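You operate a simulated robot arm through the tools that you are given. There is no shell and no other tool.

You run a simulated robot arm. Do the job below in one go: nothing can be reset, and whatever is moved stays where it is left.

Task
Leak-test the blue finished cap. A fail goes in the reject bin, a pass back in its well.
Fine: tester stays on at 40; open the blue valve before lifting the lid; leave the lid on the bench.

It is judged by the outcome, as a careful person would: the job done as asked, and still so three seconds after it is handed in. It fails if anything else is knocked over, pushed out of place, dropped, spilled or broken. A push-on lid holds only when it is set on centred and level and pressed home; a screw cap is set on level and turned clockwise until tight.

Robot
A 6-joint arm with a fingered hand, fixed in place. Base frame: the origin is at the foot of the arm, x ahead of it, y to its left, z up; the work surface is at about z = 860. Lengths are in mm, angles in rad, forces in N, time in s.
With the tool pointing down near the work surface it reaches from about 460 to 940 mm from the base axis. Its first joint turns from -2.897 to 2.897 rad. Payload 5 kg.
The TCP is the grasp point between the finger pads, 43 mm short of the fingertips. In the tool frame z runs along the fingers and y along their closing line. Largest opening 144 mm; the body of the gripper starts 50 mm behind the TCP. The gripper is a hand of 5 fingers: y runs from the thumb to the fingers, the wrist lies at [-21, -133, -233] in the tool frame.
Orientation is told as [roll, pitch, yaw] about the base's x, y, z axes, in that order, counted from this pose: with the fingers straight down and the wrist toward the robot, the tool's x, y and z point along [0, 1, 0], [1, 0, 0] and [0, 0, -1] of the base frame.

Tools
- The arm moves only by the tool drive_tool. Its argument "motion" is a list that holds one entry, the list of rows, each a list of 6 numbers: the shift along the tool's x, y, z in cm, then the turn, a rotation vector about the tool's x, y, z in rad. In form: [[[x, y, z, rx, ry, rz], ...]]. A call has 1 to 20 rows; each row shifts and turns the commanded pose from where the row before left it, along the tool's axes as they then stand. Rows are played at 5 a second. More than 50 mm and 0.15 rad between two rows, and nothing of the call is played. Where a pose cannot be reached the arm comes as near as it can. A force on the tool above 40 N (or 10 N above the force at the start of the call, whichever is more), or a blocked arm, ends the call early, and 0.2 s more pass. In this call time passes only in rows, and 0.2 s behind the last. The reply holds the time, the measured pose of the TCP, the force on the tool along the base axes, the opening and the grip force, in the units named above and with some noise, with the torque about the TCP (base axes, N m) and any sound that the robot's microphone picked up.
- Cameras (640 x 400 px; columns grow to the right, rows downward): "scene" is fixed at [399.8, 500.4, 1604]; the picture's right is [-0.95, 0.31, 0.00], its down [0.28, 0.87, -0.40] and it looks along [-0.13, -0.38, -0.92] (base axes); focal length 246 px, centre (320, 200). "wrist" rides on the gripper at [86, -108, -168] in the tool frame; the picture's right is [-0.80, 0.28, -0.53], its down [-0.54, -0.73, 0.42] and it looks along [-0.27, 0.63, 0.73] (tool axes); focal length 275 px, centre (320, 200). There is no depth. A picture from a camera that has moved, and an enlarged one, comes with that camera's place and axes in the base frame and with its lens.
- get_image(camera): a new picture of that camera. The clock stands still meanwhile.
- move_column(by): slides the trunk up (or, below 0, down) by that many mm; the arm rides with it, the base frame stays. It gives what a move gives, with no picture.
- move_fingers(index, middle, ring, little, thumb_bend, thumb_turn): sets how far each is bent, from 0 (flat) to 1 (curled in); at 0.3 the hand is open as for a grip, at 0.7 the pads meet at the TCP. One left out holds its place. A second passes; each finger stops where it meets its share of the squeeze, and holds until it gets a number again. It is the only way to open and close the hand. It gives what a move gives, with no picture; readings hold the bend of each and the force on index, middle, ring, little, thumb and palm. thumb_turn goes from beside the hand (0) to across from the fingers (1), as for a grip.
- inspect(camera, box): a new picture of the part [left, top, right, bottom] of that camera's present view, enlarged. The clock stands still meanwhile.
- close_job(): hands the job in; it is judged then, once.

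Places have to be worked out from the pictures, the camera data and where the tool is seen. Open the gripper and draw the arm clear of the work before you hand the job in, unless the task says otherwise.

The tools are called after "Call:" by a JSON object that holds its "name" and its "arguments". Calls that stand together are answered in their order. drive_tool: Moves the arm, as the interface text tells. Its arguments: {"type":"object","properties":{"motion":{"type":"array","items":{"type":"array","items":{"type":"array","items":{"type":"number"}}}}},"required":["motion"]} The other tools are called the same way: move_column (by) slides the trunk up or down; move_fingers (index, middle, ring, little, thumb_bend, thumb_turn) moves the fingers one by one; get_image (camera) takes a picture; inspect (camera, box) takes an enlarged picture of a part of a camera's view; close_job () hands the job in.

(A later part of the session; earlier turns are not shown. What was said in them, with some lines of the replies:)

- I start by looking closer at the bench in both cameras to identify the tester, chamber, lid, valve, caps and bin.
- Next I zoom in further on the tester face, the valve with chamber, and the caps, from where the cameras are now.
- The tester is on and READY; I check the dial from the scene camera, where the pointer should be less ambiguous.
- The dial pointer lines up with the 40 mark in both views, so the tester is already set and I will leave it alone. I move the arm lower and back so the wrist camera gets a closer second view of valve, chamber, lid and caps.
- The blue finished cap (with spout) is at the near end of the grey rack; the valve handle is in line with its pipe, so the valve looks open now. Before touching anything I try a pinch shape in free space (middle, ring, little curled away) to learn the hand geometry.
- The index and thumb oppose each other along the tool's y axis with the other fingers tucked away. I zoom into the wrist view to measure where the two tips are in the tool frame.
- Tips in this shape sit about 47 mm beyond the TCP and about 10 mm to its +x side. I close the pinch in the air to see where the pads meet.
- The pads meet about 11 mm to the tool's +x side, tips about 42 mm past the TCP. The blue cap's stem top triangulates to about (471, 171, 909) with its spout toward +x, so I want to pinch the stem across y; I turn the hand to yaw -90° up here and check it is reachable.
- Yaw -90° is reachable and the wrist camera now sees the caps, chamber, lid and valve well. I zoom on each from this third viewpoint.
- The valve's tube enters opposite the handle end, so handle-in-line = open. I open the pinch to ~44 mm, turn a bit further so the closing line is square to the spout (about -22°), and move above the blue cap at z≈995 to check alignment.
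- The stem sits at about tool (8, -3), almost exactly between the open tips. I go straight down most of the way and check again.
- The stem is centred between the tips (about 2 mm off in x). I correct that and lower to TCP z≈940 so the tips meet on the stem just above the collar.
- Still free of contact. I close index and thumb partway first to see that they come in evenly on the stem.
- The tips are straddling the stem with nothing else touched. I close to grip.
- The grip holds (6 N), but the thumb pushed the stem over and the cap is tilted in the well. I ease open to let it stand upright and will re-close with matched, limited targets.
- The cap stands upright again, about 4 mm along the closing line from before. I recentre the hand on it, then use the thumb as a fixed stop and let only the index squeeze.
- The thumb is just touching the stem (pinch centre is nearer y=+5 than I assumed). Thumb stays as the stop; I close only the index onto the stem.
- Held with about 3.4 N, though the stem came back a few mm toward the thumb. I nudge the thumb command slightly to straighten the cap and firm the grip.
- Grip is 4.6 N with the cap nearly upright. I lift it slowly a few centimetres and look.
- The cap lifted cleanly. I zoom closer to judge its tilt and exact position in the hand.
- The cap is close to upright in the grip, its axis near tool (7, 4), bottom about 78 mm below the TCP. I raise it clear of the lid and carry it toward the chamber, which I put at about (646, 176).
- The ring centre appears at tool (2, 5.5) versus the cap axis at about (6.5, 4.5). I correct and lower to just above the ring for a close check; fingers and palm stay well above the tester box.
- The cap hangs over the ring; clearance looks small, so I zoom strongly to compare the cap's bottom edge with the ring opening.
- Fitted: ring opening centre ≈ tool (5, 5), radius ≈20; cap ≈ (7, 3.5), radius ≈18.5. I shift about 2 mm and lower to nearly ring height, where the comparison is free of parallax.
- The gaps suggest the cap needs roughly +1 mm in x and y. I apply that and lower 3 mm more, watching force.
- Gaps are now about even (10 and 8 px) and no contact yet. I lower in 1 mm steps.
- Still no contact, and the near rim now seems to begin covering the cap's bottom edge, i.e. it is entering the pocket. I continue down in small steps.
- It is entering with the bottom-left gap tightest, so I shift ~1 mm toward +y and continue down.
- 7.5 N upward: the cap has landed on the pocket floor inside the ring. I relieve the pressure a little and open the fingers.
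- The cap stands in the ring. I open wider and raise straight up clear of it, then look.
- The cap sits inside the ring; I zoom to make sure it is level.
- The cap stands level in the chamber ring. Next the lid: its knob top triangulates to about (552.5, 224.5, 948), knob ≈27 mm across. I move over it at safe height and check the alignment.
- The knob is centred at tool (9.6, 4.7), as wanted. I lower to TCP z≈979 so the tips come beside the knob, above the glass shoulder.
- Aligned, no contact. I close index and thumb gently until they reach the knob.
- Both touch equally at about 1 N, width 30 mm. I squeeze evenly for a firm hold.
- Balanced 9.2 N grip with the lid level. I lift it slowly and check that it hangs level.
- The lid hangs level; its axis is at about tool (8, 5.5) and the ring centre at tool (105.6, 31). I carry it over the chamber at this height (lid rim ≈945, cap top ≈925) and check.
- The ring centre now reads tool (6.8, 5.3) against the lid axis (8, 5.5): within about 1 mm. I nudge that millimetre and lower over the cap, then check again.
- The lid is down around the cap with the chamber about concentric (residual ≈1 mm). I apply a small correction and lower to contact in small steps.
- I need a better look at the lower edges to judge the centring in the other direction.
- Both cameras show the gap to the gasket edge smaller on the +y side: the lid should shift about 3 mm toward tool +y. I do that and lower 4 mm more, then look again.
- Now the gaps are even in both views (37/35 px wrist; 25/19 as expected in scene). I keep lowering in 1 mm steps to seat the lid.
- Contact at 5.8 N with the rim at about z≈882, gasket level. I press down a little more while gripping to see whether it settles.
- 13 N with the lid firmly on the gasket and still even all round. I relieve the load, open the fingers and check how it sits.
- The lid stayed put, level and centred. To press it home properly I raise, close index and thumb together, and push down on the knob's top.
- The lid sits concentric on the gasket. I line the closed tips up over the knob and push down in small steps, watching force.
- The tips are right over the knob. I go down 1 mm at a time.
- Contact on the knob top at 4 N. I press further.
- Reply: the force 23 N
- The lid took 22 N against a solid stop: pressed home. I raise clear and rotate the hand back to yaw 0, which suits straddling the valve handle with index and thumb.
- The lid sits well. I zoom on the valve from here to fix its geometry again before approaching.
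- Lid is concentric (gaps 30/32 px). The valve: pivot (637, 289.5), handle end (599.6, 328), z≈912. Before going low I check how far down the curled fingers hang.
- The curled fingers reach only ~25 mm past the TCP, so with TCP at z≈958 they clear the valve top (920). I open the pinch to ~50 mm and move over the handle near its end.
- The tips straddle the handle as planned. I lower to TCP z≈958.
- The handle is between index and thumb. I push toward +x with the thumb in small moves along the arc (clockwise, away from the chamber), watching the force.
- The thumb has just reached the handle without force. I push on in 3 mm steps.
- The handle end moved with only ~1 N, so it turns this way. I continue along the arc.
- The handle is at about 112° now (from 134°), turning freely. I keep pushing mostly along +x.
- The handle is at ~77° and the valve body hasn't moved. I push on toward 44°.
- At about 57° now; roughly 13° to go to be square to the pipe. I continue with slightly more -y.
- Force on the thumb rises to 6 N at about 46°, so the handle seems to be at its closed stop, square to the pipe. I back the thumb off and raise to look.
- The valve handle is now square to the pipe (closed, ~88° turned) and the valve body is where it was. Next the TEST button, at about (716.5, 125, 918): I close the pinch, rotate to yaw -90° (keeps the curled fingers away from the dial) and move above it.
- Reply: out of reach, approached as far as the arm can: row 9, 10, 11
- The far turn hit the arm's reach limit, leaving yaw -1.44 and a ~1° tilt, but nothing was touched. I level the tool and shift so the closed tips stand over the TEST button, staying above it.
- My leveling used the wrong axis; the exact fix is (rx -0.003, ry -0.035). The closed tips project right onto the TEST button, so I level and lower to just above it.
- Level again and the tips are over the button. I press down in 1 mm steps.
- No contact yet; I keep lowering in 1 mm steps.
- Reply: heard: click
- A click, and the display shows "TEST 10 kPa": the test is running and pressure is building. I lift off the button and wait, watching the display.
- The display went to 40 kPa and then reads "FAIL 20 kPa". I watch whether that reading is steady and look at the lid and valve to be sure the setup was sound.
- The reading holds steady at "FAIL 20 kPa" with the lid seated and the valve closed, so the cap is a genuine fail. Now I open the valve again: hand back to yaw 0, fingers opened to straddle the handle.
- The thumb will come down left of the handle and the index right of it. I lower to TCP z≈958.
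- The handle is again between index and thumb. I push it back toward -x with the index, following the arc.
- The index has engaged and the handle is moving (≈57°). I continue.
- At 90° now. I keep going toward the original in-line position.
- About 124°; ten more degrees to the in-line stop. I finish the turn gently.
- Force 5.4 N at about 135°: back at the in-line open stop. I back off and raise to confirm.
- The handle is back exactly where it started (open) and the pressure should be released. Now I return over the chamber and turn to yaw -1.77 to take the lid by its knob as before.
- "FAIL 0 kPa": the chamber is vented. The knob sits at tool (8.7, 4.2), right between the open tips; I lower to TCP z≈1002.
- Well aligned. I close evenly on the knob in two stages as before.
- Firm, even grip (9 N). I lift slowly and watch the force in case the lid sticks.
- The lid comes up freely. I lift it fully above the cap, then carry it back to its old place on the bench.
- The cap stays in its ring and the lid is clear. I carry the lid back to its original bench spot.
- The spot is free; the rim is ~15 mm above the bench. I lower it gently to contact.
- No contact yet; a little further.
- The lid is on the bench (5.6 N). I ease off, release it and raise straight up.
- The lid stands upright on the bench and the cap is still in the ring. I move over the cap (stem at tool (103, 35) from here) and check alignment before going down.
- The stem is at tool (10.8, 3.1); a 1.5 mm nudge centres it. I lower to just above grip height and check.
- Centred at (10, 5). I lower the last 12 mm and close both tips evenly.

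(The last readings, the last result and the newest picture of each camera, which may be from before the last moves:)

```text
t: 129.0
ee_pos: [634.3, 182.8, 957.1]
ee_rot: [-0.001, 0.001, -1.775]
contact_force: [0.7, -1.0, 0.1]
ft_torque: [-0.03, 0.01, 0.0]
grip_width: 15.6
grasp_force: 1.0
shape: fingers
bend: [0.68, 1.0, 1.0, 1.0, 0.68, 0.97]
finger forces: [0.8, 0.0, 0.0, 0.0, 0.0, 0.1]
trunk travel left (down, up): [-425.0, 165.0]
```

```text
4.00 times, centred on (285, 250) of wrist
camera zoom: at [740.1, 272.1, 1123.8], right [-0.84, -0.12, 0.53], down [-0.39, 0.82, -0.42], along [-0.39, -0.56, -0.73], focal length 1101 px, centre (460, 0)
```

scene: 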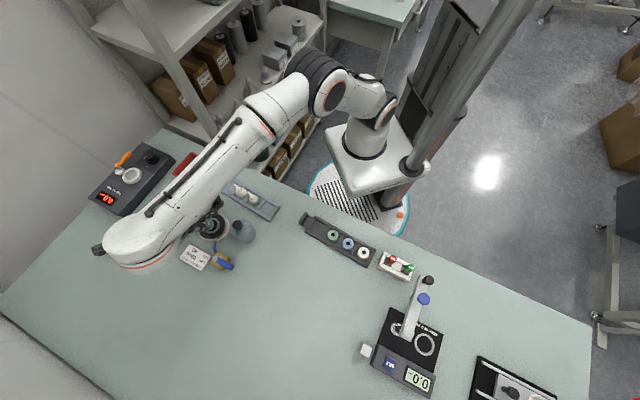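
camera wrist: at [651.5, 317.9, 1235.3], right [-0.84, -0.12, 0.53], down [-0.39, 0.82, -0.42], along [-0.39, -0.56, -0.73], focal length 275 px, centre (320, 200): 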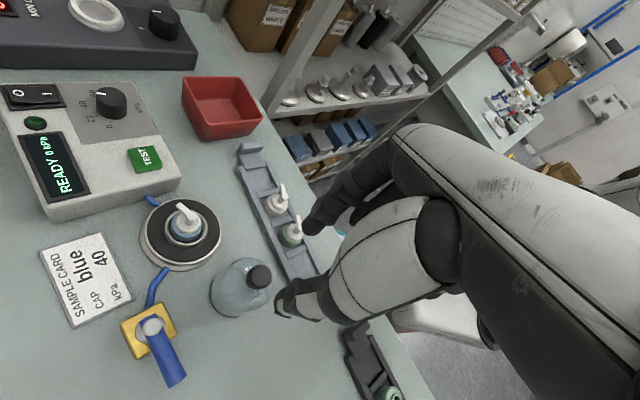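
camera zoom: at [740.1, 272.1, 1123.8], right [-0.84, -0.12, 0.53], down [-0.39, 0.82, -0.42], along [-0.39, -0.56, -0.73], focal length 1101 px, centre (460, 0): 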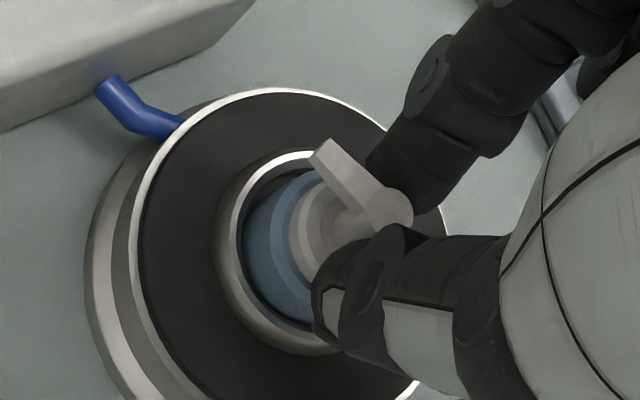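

Index just touches (0.8 N), thumb nearly. I squeeze a bit with both.

Call:
{"name": "move_fingers", "arguments": {"index": 0.72, "thumb_bend": 0.715}}

Call:
{"name": "inspect", "arguments": {"camera": "wrist", "box": [230, 200, 340, 300]}}

```text
t: 130.0
ee_pos: [632.7, 182.7, 956.9]
ee_rot: [-0.002, 0.002, -1.773]
contact_force: [0.1, -0.6, -0.4]
ft_torque: [-0.09, 0.01, -0.01]
grip_width: 12.2
grasp_force: 4.2
shape: fingers
bend: [0.68, 1.0, 1.0, 1.0, 0.69, 0.97]
finger forces: [4.9, 0.1, 0.0, 0.0, 3.9, 0.1]
trunk travel left (down, up): [-425.0, 165.0]
```

```text
4.00 times, centred on (285, 250) of wrist
camera zoom: at [740.2, 272.2, 1123.7], right [-0.84, -0.12, 0.53], down [-0.39, 0.82, -0.42], along [-0.39, -0.56, -0.73], focal length 1101 px, centre (460, 0)
```

zoom: 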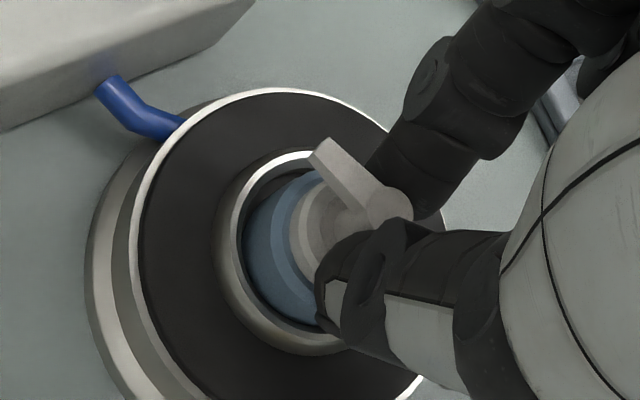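

Even grip, 4.2 N. I lift the cap out slowly.

Call:
{"name": "drive_tool", "arguments": {"motion": [[[0, 0, -0.4, 0, 0, 0], [0, 0, -0.8, 0, 0, 0], [0, 0, -1.2, 0, 0, 0], [0, 0, -2, 0, 0, 0], [0, 0, -2.5, 0, 0, 0], [0, 0, -2.5, 0, 0, 0], [0, 0, 0, 0, 0, 0], [0, 0, 0, 0, 0, 0]]]}}

Call:
{"name": "get_image", "arguments": {"camera": "wrist"}}

Call:
{"name": "inspect", "arguments": {"camera": "wrist", "box": [180, 100, 340, 310]}}

```text
t: 131.8
ee_pos: [635.6, 185.0, 1048.7]
ee_rot: [-0.001, 0.002, -1.773]
contact_force: [0.4, -0.4, 0.7]
ft_torque: [0.02, -0.03, -0.01]
grip_width: 11.9
grasp_force: 4.4
shape: fingers
bend: [0.68, 1.0, 1.0, 1.0, 0.69, 0.97]
finger forces: [4.2, 0.1, 0.0, 0.0, 4.0, 0.1]
trunk travel left (down, up): [-425.0, 165.0]
```

```text
taken
camera wrist: at [740.9, 273.6, 1216.3], right [-0.84, -0.12, 0.53], down [-0.39, 0.82, -0.42], along [-0.39, -0.56, -0.73], focal length 275 px, centre (320, 200)
```

wrist: 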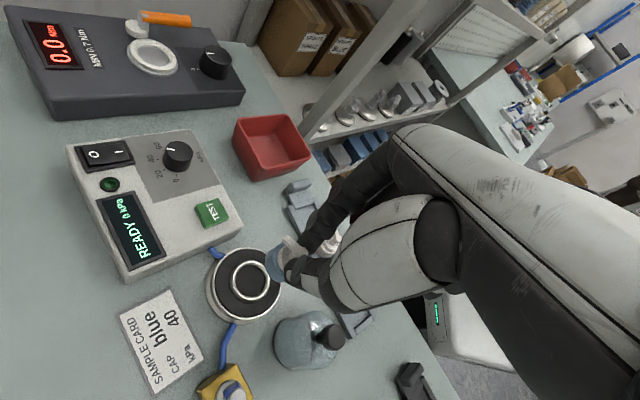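

```text
1.90 times, centred on (260, 205) of wrist
camera zoom: at [740.9, 273.6, 1216.3], right [-0.84, -0.12, 0.53], down [-0.39, 0.82, -0.42], along [-0.39, -0.56, -0.73], focal length 524 px, centre (434, 190)
```

zoom: 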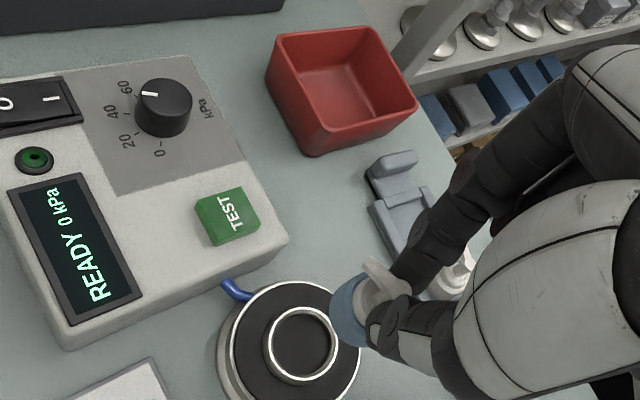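

The cap is held and level; the bin opening is centred at about (669, -26), rim z≈910. I carry the cap over to it at this height.

Call:
{"name": "drive_tool", "arguments": {"motion": [[[0.4, 1.2, 0, 0, 0, 0], [0.7, 2.1, 0, 0, 0, 0], [0.8, 2.4, 0, 0, 0, 0], [0.8, 2.4, 0, 0, 0, 0], [0.8, 2.4, 0, 0, 0, 0], [0.8, 2.4, 0, 0, 0, 0], [0.8, 2.4, 0, 0, 0, 0], [0.8, 2.4, 0, 0, 0, 0], [0.6, 1.7, 0, 0, 0, 0], [0, 0, 0, 0, 0, 0], [0, 0, 0, 0, 0, 0]]]}}

Call:
{"name": "get_image", "arguments": {"camera": "wrist"}}

Call:
{"name": "inspect", "arguments": {"camera": "wrist", "box": [200, 180, 350, 320]}}

Call:
{"name": "get_image", "arguments": {"camera": "scene"}}

```text
t: 134.2
ee_pos: [659.7, -20.6, 1049.7]
ee_rot: [-0.001, 0.002, -1.771]
contact_force: [-0.4, -0.2, 0.0]
ft_torque: [-0.02, 0.02, 0.02]
grip_width: 11.7
grasp_force: 3.9
shape: fingers
bend: [0.68, 1.0, 1.0, 1.0, 0.69, 0.97]
finger forces: [4.0, 0.0, 0.0, 0.1, 4.1, 0.0]
trunk travel left (down, up): [-425.0, 165.0]
```

```text
taken
camera wrist: at [765.3, 68.6, 1217.1], right [-0.84, -0.12, 0.53], down [-0.39, 0.82, -0.42], along [-0.39, -0.56, -0.73], focal length 275 px, centre (320, 200)
```

wrist: 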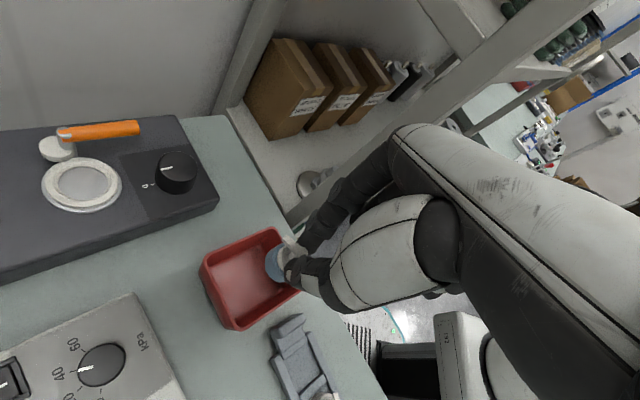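

```text
2.86 times, centred on (275, 250) of wrist
camera zoom: at [765.3, 68.6, 1217.1], right [-0.84, -0.12, 0.53], down [-0.39, 0.82, -0.42], along [-0.39, -0.56, -0.73], focal length 786 px, centre (449, 57)
```

zoom: 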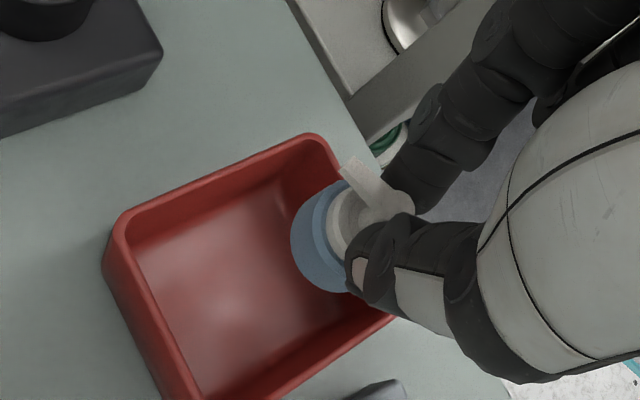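

```text
taken
```

scene: 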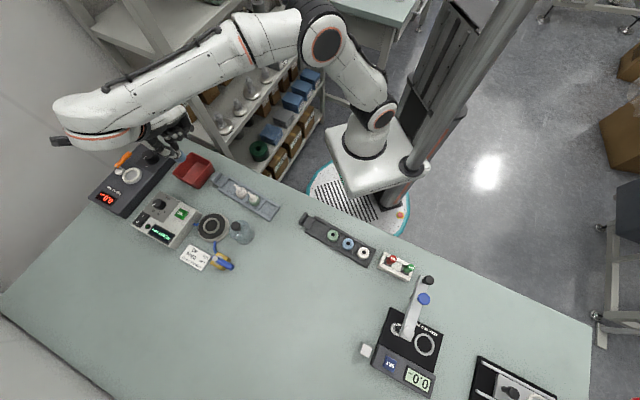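

The cap is over the bin, slightly to one side. I shift 8 mm toward its centre and lower until the cap is well inside, then check clearances.

Call:
{"name": "drive_tool", "arguments": {"motion": [[[0.4, 0.1, 1.5, 0, 0, 0], [0.4, 0, 2.0, 0, 0, 0], [0, 0, 2.0, 0, 0, 0], [0, 0, 2.0, 0, 0, 0], [0, 0, 1.5, 0, 0, 0], [0, 0, 0, 0, 0, 0], [0, 0, 0, 0, 0, 0]]]}}

Call:
{"name": "inspect", "arguments": {"camera": "wrist", "box": [190, 170, 370, 330]}}

Call:
{"name": "inspect", "arguments": {"camera": "scene", "box": [130, 110, 250, 210]}}

```text
t: 135.8
ee_pos: [665.7, -22.3, 958.6]
ee_rot: [-0.001, 0.001, -1.774]
contact_force: [0.3, 0.3, 0.9]
ft_torque: [-0.03, 0.01, -0.01]
grip_width: 11.9
grasp_force: 4.0
shape: fingers
bend: [0.68, 1.0, 1.0, 1.0, 0.69, 0.97]
finger forces: [4.0, 0.0, 0.1, 0.1, 4.1, 0.1]
trunk travel left (down, up): [-425.0, 165.0]
```

```text
2.50 times, centred on (280, 250) of wrist
camera zoom: at [773.5, 66.3, 1126.0], right [-0.84, -0.12, 0.53], down [-0.39, 0.82, -0.42], along [-0.39, -0.56, -0.73], focal length 688 px, centre (420, 75)
```

zoom: 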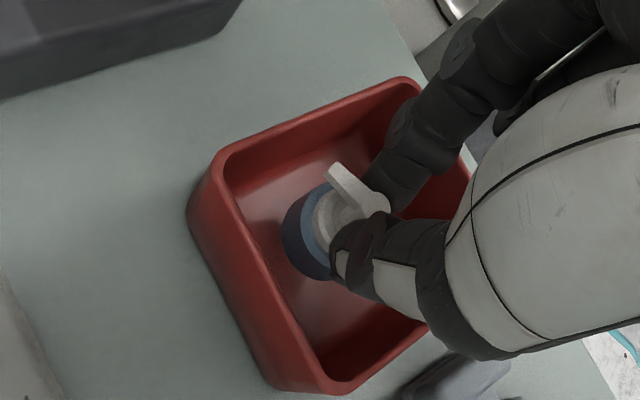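

```text
4.00 times, centred on (190, 160) of scene
camera zoom: at [399.8, 500.4, 1604.0], right [-0.95, 0.31, 0.0], down [0.28, 0.87, -0.4], along [-0.13, -0.38, -0.92], focal length 985 px, centre (840, 360)
```

zoom: 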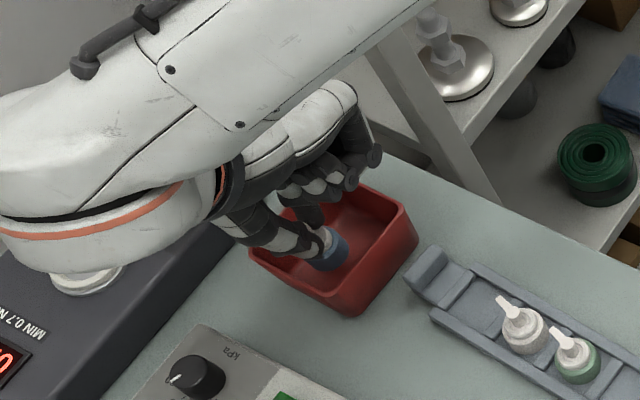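

The cap is well inside the bin with clearance all round. I lower another centimetre gently toward the bin floor.

Call:
{"name": "drive_tool", "arguments": {"motion": [[[0, 0, 0.3, 0, 0, 0], [0, 0, 0.3, 0, 0, 0], [0, 0, 0.2, 0, 0, 0], [0, 0, 0.1, 0, 0, 0], [0, 0, 0, 0, 0, 0]]]}}

Call:
{"name": "inspect", "arguments": {"camera": "wrist", "box": [220, 180, 360, 300]}}

```text
t: 137.0
ee_pos: [666.8, -22.0, 950.3]
ee_rot: [-0.001, 0.001, -1.772]
contact_force: [-0.8, 0.6, 0.3]
ft_torque: [-0.01, -0.02, -0.01]
grip_width: 11.8
grasp_force: 3.9
shape: fingers
bend: [0.68, 1.0, 1.0, 1.0, 0.69, 0.97]
finger forces: [4.0, 0.1, 0.0, 0.1, 4.1, 0.0]
trunk travel left (down, up): [-425.0, 165.0]
```

```text
3.33 times, centred on (290, 240) of wrist
camera zoom: at [773.3, 66.2, 1117.3], right [-0.84, -0.12, 0.53], down [-0.39, 0.82, -0.42], along [-0.39, -0.56, -0.73], focal length 918 px, centre (420, 67)
```

zoom: 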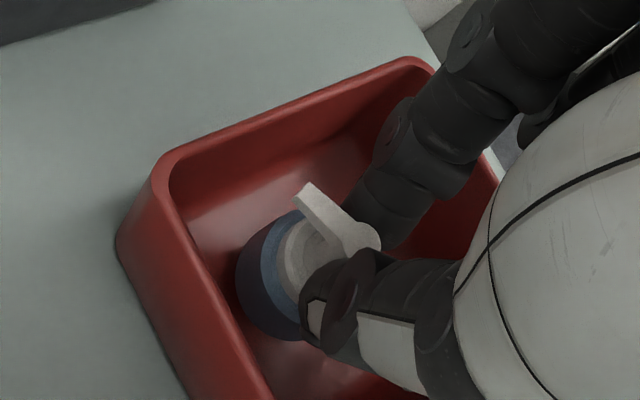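

Clear all round. I continue in 1 mm steps to find the floor.

Call:
{"name": "drive_tool", "arguments": {"motion": [[[0, 0, 0.1, 0, 0, 0], [0, 0, 0.1, 0, 0, 0], [0, 0, 0.1, 0, 0, 0], [0, 0, 0.1, 0, 0, 0], [0, 0, 0, 0, 0, 0]]]}}

```text
t: 138.2
ee_pos: [665.1, -23.5, 945.6]
ee_rot: [-0.002, 0.002, -1.774]
contact_force: [0.1, -0.5, -0.3]
ft_torque: [0.0, 0.0, -0.01]
grip_width: 12.2
grasp_force: 3.6
shape: fingers
bend: [0.68, 1.0, 1.0, 1.0, 0.69, 0.97]
finger forces: [4.0, 0.1, 0.0, 0.0, 4.1, 0.0]
trunk travel left (down, up): [-425.0, 165.0]
```

Call:
{"name": "drive_tool", "arguments": {"motion": [[[0, 0, 0.1, 0, 0, 0], [0, 0, 0.1, 0, 0, 0], [0, 0, 0, 0, 0, 0]]]}}

Call:
{"name": "inspect", "arguments": {"camera": "wrist", "box": [220, 180, 360, 300]}}

```text
t: 139.0
ee_pos: [666.8, -22.7, 944.0]
ee_rot: [-0.003, 0.002, -1.772]
contact_force: [0.8, 0.7, -0.8]
ft_torque: [0.02, -0.01, -0.02]
grip_width: 12.2
grasp_force: 4.4
shape: fingers
bend: [0.68, 1.0, 1.0, 1.0, 0.69, 0.97]
finger forces: [4.0, 0.0, 0.0, 0.0, 4.1, 0.0]
trunk travel left (down, up): [-425.0, 165.0]
```

```text
3.33 times, centred on (290, 240) of wrist
camera zoom: at [772.3, 66.9, 1111.5], right [-0.84, -0.12, 0.53], down [-0.39, 0.82, -0.42], along [-0.39, -0.56, -0.73], focal length 918 px, centre (420, 67)
```

zoom: 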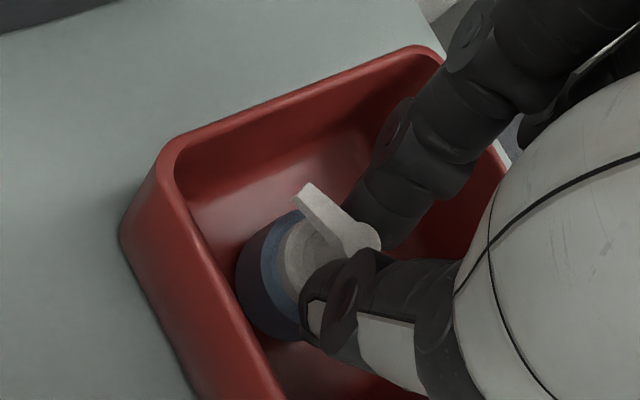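

The cap is only a few millimetres above the bin floor. I release it here, opening only a little, then raise straight up.

Call:
{"name": "move_fingers", "arguments": {"index": 0.64, "thumb_bend": 0.63}}

Call:
{"name": "drive_tool", "arguments": {"motion": [[[0, 0, -0.5, 0, 0, 0], [0, 0, -1.5, 0, 0, 0], [0, 0, -2.5, 0, 0, 0], [0, 0, -3, 0, 0, 0], [0, 0, -3, 0, 0, 0], [0, 0, -3, 0, 0, 0], [0, 0, 0, 0, 0, 0], [0, 0, 0, 0, 0, 0]]]}}

Call:
{"name": "get_image", "arguments": {"camera": "wrist"}}

Call:
{"name": "inspect", "arguments": {"camera": "wrist", "box": [180, 200, 330, 350]}}

```text
t: 140.0
ee_pos: [665.9, -23.0, 944.2]
ee_rot: [-0.001, 0.003, -1.771]
contact_force: [-0.5, -0.3, 1.1]
ft_torque: [-0.01, -0.01, 0.0]
grip_width: 29.5
grasp_force: 0.0
shape: fingers
bend: [0.64, 1.0, 1.0, 1.0, 0.63, 0.97]
finger forces: [0.0, 0.0, 0.1, 0.1, 0.0, 0.0]
trunk travel left (down, up): [-425.0, 165.0]
```

```text
t: 141.8
ee_pos: [667.3, -22.5, 1077.3]
ee_rot: [-0.002, 0.0, -1.774]
contact_force: [0.0, 0.1, 0.1]
ft_torque: [-0.01, 0.01, 0.0]
grip_width: 29.7
grasp_force: 0.0
shape: fingers
bend: [0.64, 1.0, 1.0, 1.0, 0.63, 0.97]
finger forces: [0.0, 0.0, 0.0, 0.0, 0.1, 0.0]
trunk travel left (down, up): [-425.0, 165.0]
```

```text
taken
camera wrist: at [774.0, 66.5, 1244.6], right [-0.84, -0.12, 0.53], down [-0.39, 0.82, -0.42], along [-0.39, -0.56, -0.73], focal length 275 px, centre (320, 200)
```

wrist: 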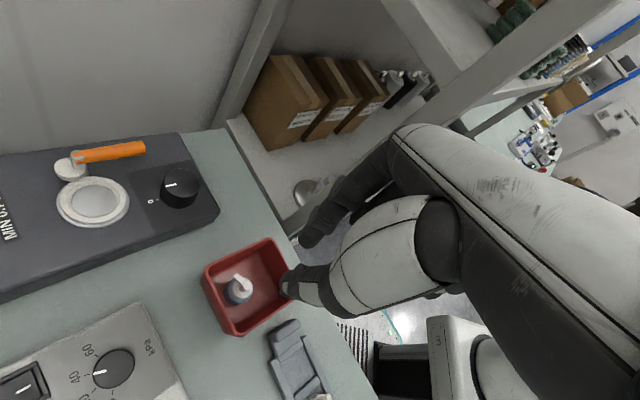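

```text
2.67 times, centred on (255, 275) of wrist
camera zoom: at [774.0, 66.5, 1244.6], right [-0.84, -0.12, 0.53], down [-0.39, 0.82, -0.42], along [-0.39, -0.56, -0.73], focal length 734 px, centre (493, 0)
```

zoom: 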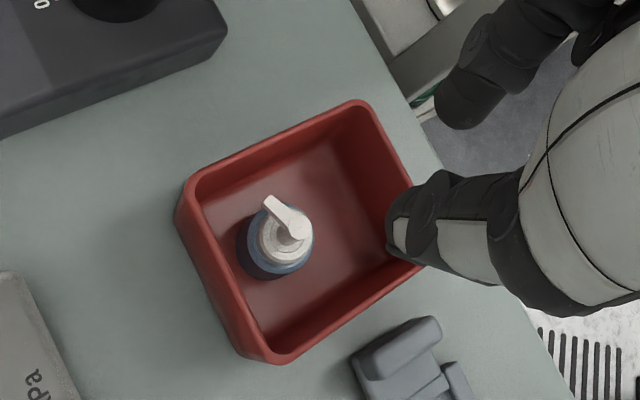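

The cap stands upright in the reject bin. I raise well clear, turn the hand back to yaw 0 and then open it.

Call:
{"name": "drive_tool", "arguments": {"motion": [[[0, 0, -3.5, 0, 0, 0], [0, 0, -4, 0, 0, 0], [0, 0, -4, 0, 0, 0], [0, 0, -4, 0, 0, 0], [0, 0, 0, 0, 0, -0.1476], [0, 0, 0, 0, 0, -0.1476], [0, 0, 0, 0, 0, -0.1476], [0, 0, 0, 0, 0, -0.1476], [0, 0, 0, 0, 0, -0.1476], [0, 0, 0, 0, 0, -0.1476], [0, 0, 0, 0, 0, -0.1476], [0, 0, 0, 0, 0, -0.1476], [0, 0, 0, 0, 0, -0.1476], [0, 0, 0, 0, 0, -0.1476], [0, 0, 0, 0, 0, -0.1476], [0, 0, 0, 0, 0, -0.1476], [0, 0, 0, 0, 0, 0]]]}}

Call:
{"name": "drive_tool", "arguments": {"motion": [[[1.8, -1.5, 0, 0, 0, 0], [1.8, -1.5, 0, 0, 0, 0], [1.8, -1.5, 0, 0, 0, 0], [1.8, -1.5, 0, 0, 0, 0], [1.8, -1.5, 0, 0, 0, 0], [0, 0, 0, 0, 0, 0]]]}}

Call:
{"name": "move_fingers", "arguments": {"index": 0.3, "middle": 0.3, "ring": 0.3, "little": 0.3, "thumb_bend": 0.3}}

Call:
{"name": "get_image", "arguments": {"camera": "scene"}}

Call:
{"name": "inspect", "arguments": {"camera": "scene", "box": [80, 140, 290, 290]}}

Call:
{"name": "get_image", "arguments": {"camera": "wrist"}}

```text
t: 145.4
ee_pos: [655.9, -28.1, 1222.5]
ee_rot: [0.0, -0.001, -0.001]
contact_force: [0.0, -0.3, 0.5]
ft_torque: [0.02, 0.01, -0.01]
grip_width: 30.0
grasp_force: 0.0
shape: fingers
bend: [0.64, 1.0, 1.0, 1.0, 0.63, 0.97]
finger forces: [0.0, 0.0, 0.0, 0.0, 0.0, 0.0]
out of reach, approached as far as the arm can: row 4
trunk travel left (down, up): [-425.0, 165.0]
```

```text
t: 146.8
ee_pos: [582.1, 61.7, 1221.9]
ee_rot: [0.0, 0.0, 0.001]
contact_force: [0.3, 0.6, -0.1]
ft_torque: [-0.01, -0.02, 0.0]
grip_width: 29.4
grasp_force: 0.0
shape: fingers
bend: [0.64, 1.0, 1.0, 1.0, 0.63, 0.97]
finger forces: [0.0, 0.0, 0.0, 0.1, 0.0, 0.1]
trunk travel left (down, up): [-425.0, 165.0]
```

```text
t: 147.8
ee_pos: [581.7, 61.6, 1221.2]
ee_rot: [0.004, 0.001, -0.001]
contact_force: [0.5, -0.1, 0.2]
ft_torque: [-0.05, -0.01, 0.0]
grip_width: 149.3
grasp_force: 0.0
shape: fingers
bend: [0.3, 0.3, 0.3, 0.3, 0.3, 0.97]
finger forces: [0.0, 0.0, 0.1, 0.0, 0.0, 0.1]
trunk travel left (down, up): [-425.0, 165.0]
```

```text
taken
```

scene: 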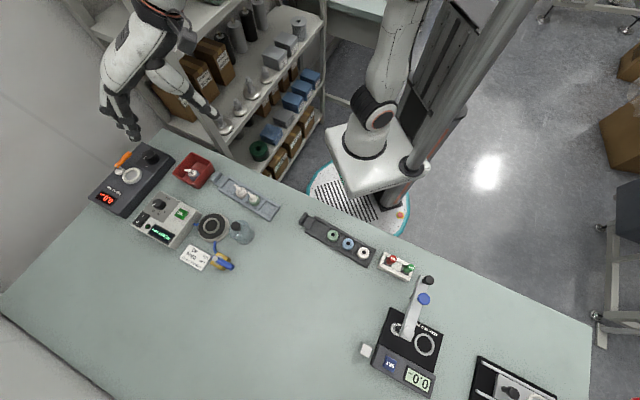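

```text
2.67 times, centred on (185, 215) of scene
camera zoom: at [399.8, 500.4, 1604.0], right [-0.95, 0.31, 0.0], down [0.28, 0.87, -0.4], along [-0.13, -0.38, -0.92], focal length 657 px, centre (680, 160)
```

zoom: 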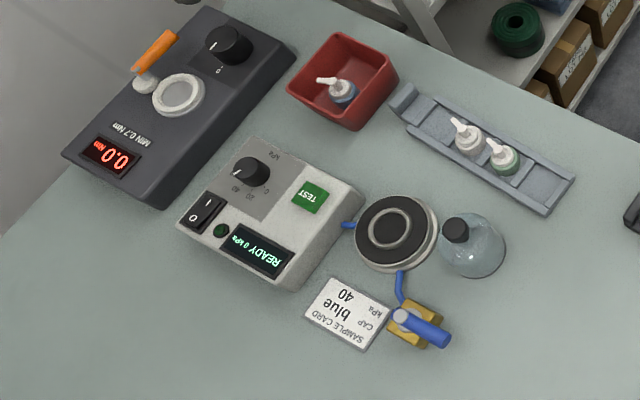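

```text
taken
camera wrist: at [473.9, 148.1, 1389.5], right [0.28, -0.8, 0.53], down [-0.73, -0.54, -0.42], along [0.63, -0.27, -0.73], focal length 275 px, centre (320, 200)
```

wrist: 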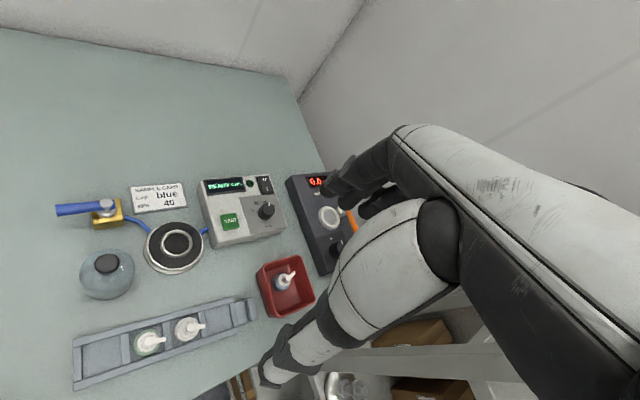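

Everything is as it should be. The failed blue cap stands in the reject bin, the lid is on the bench and the valve is open. The tester is on and READY at 40, nothing else has moved, and the hand is open and clear, so I hand the job in.

Call:
{"name": "close_job", "arguments": {}}

```text
The job is handed in.
```

The blue finished cap failed the leak test, so it is now in the reject bin, standing upright.

- **Test:** with the lid pressed home and the blue valve closed, the chamber reached 40 kPa. It then dropped to 20 kPa, held there, and the tester showed FAIL. I ran the test once.
- **Valve and lid:** I opened the blue valve and the display read 0 kPa before I lifted the lid. The lid is back on the bench where it started.
- **Tester:** it is still on and READY, with the dial left at 40.

Nothing else on the bench was knocked over or left out of place, and the arm is clear with the hand open.
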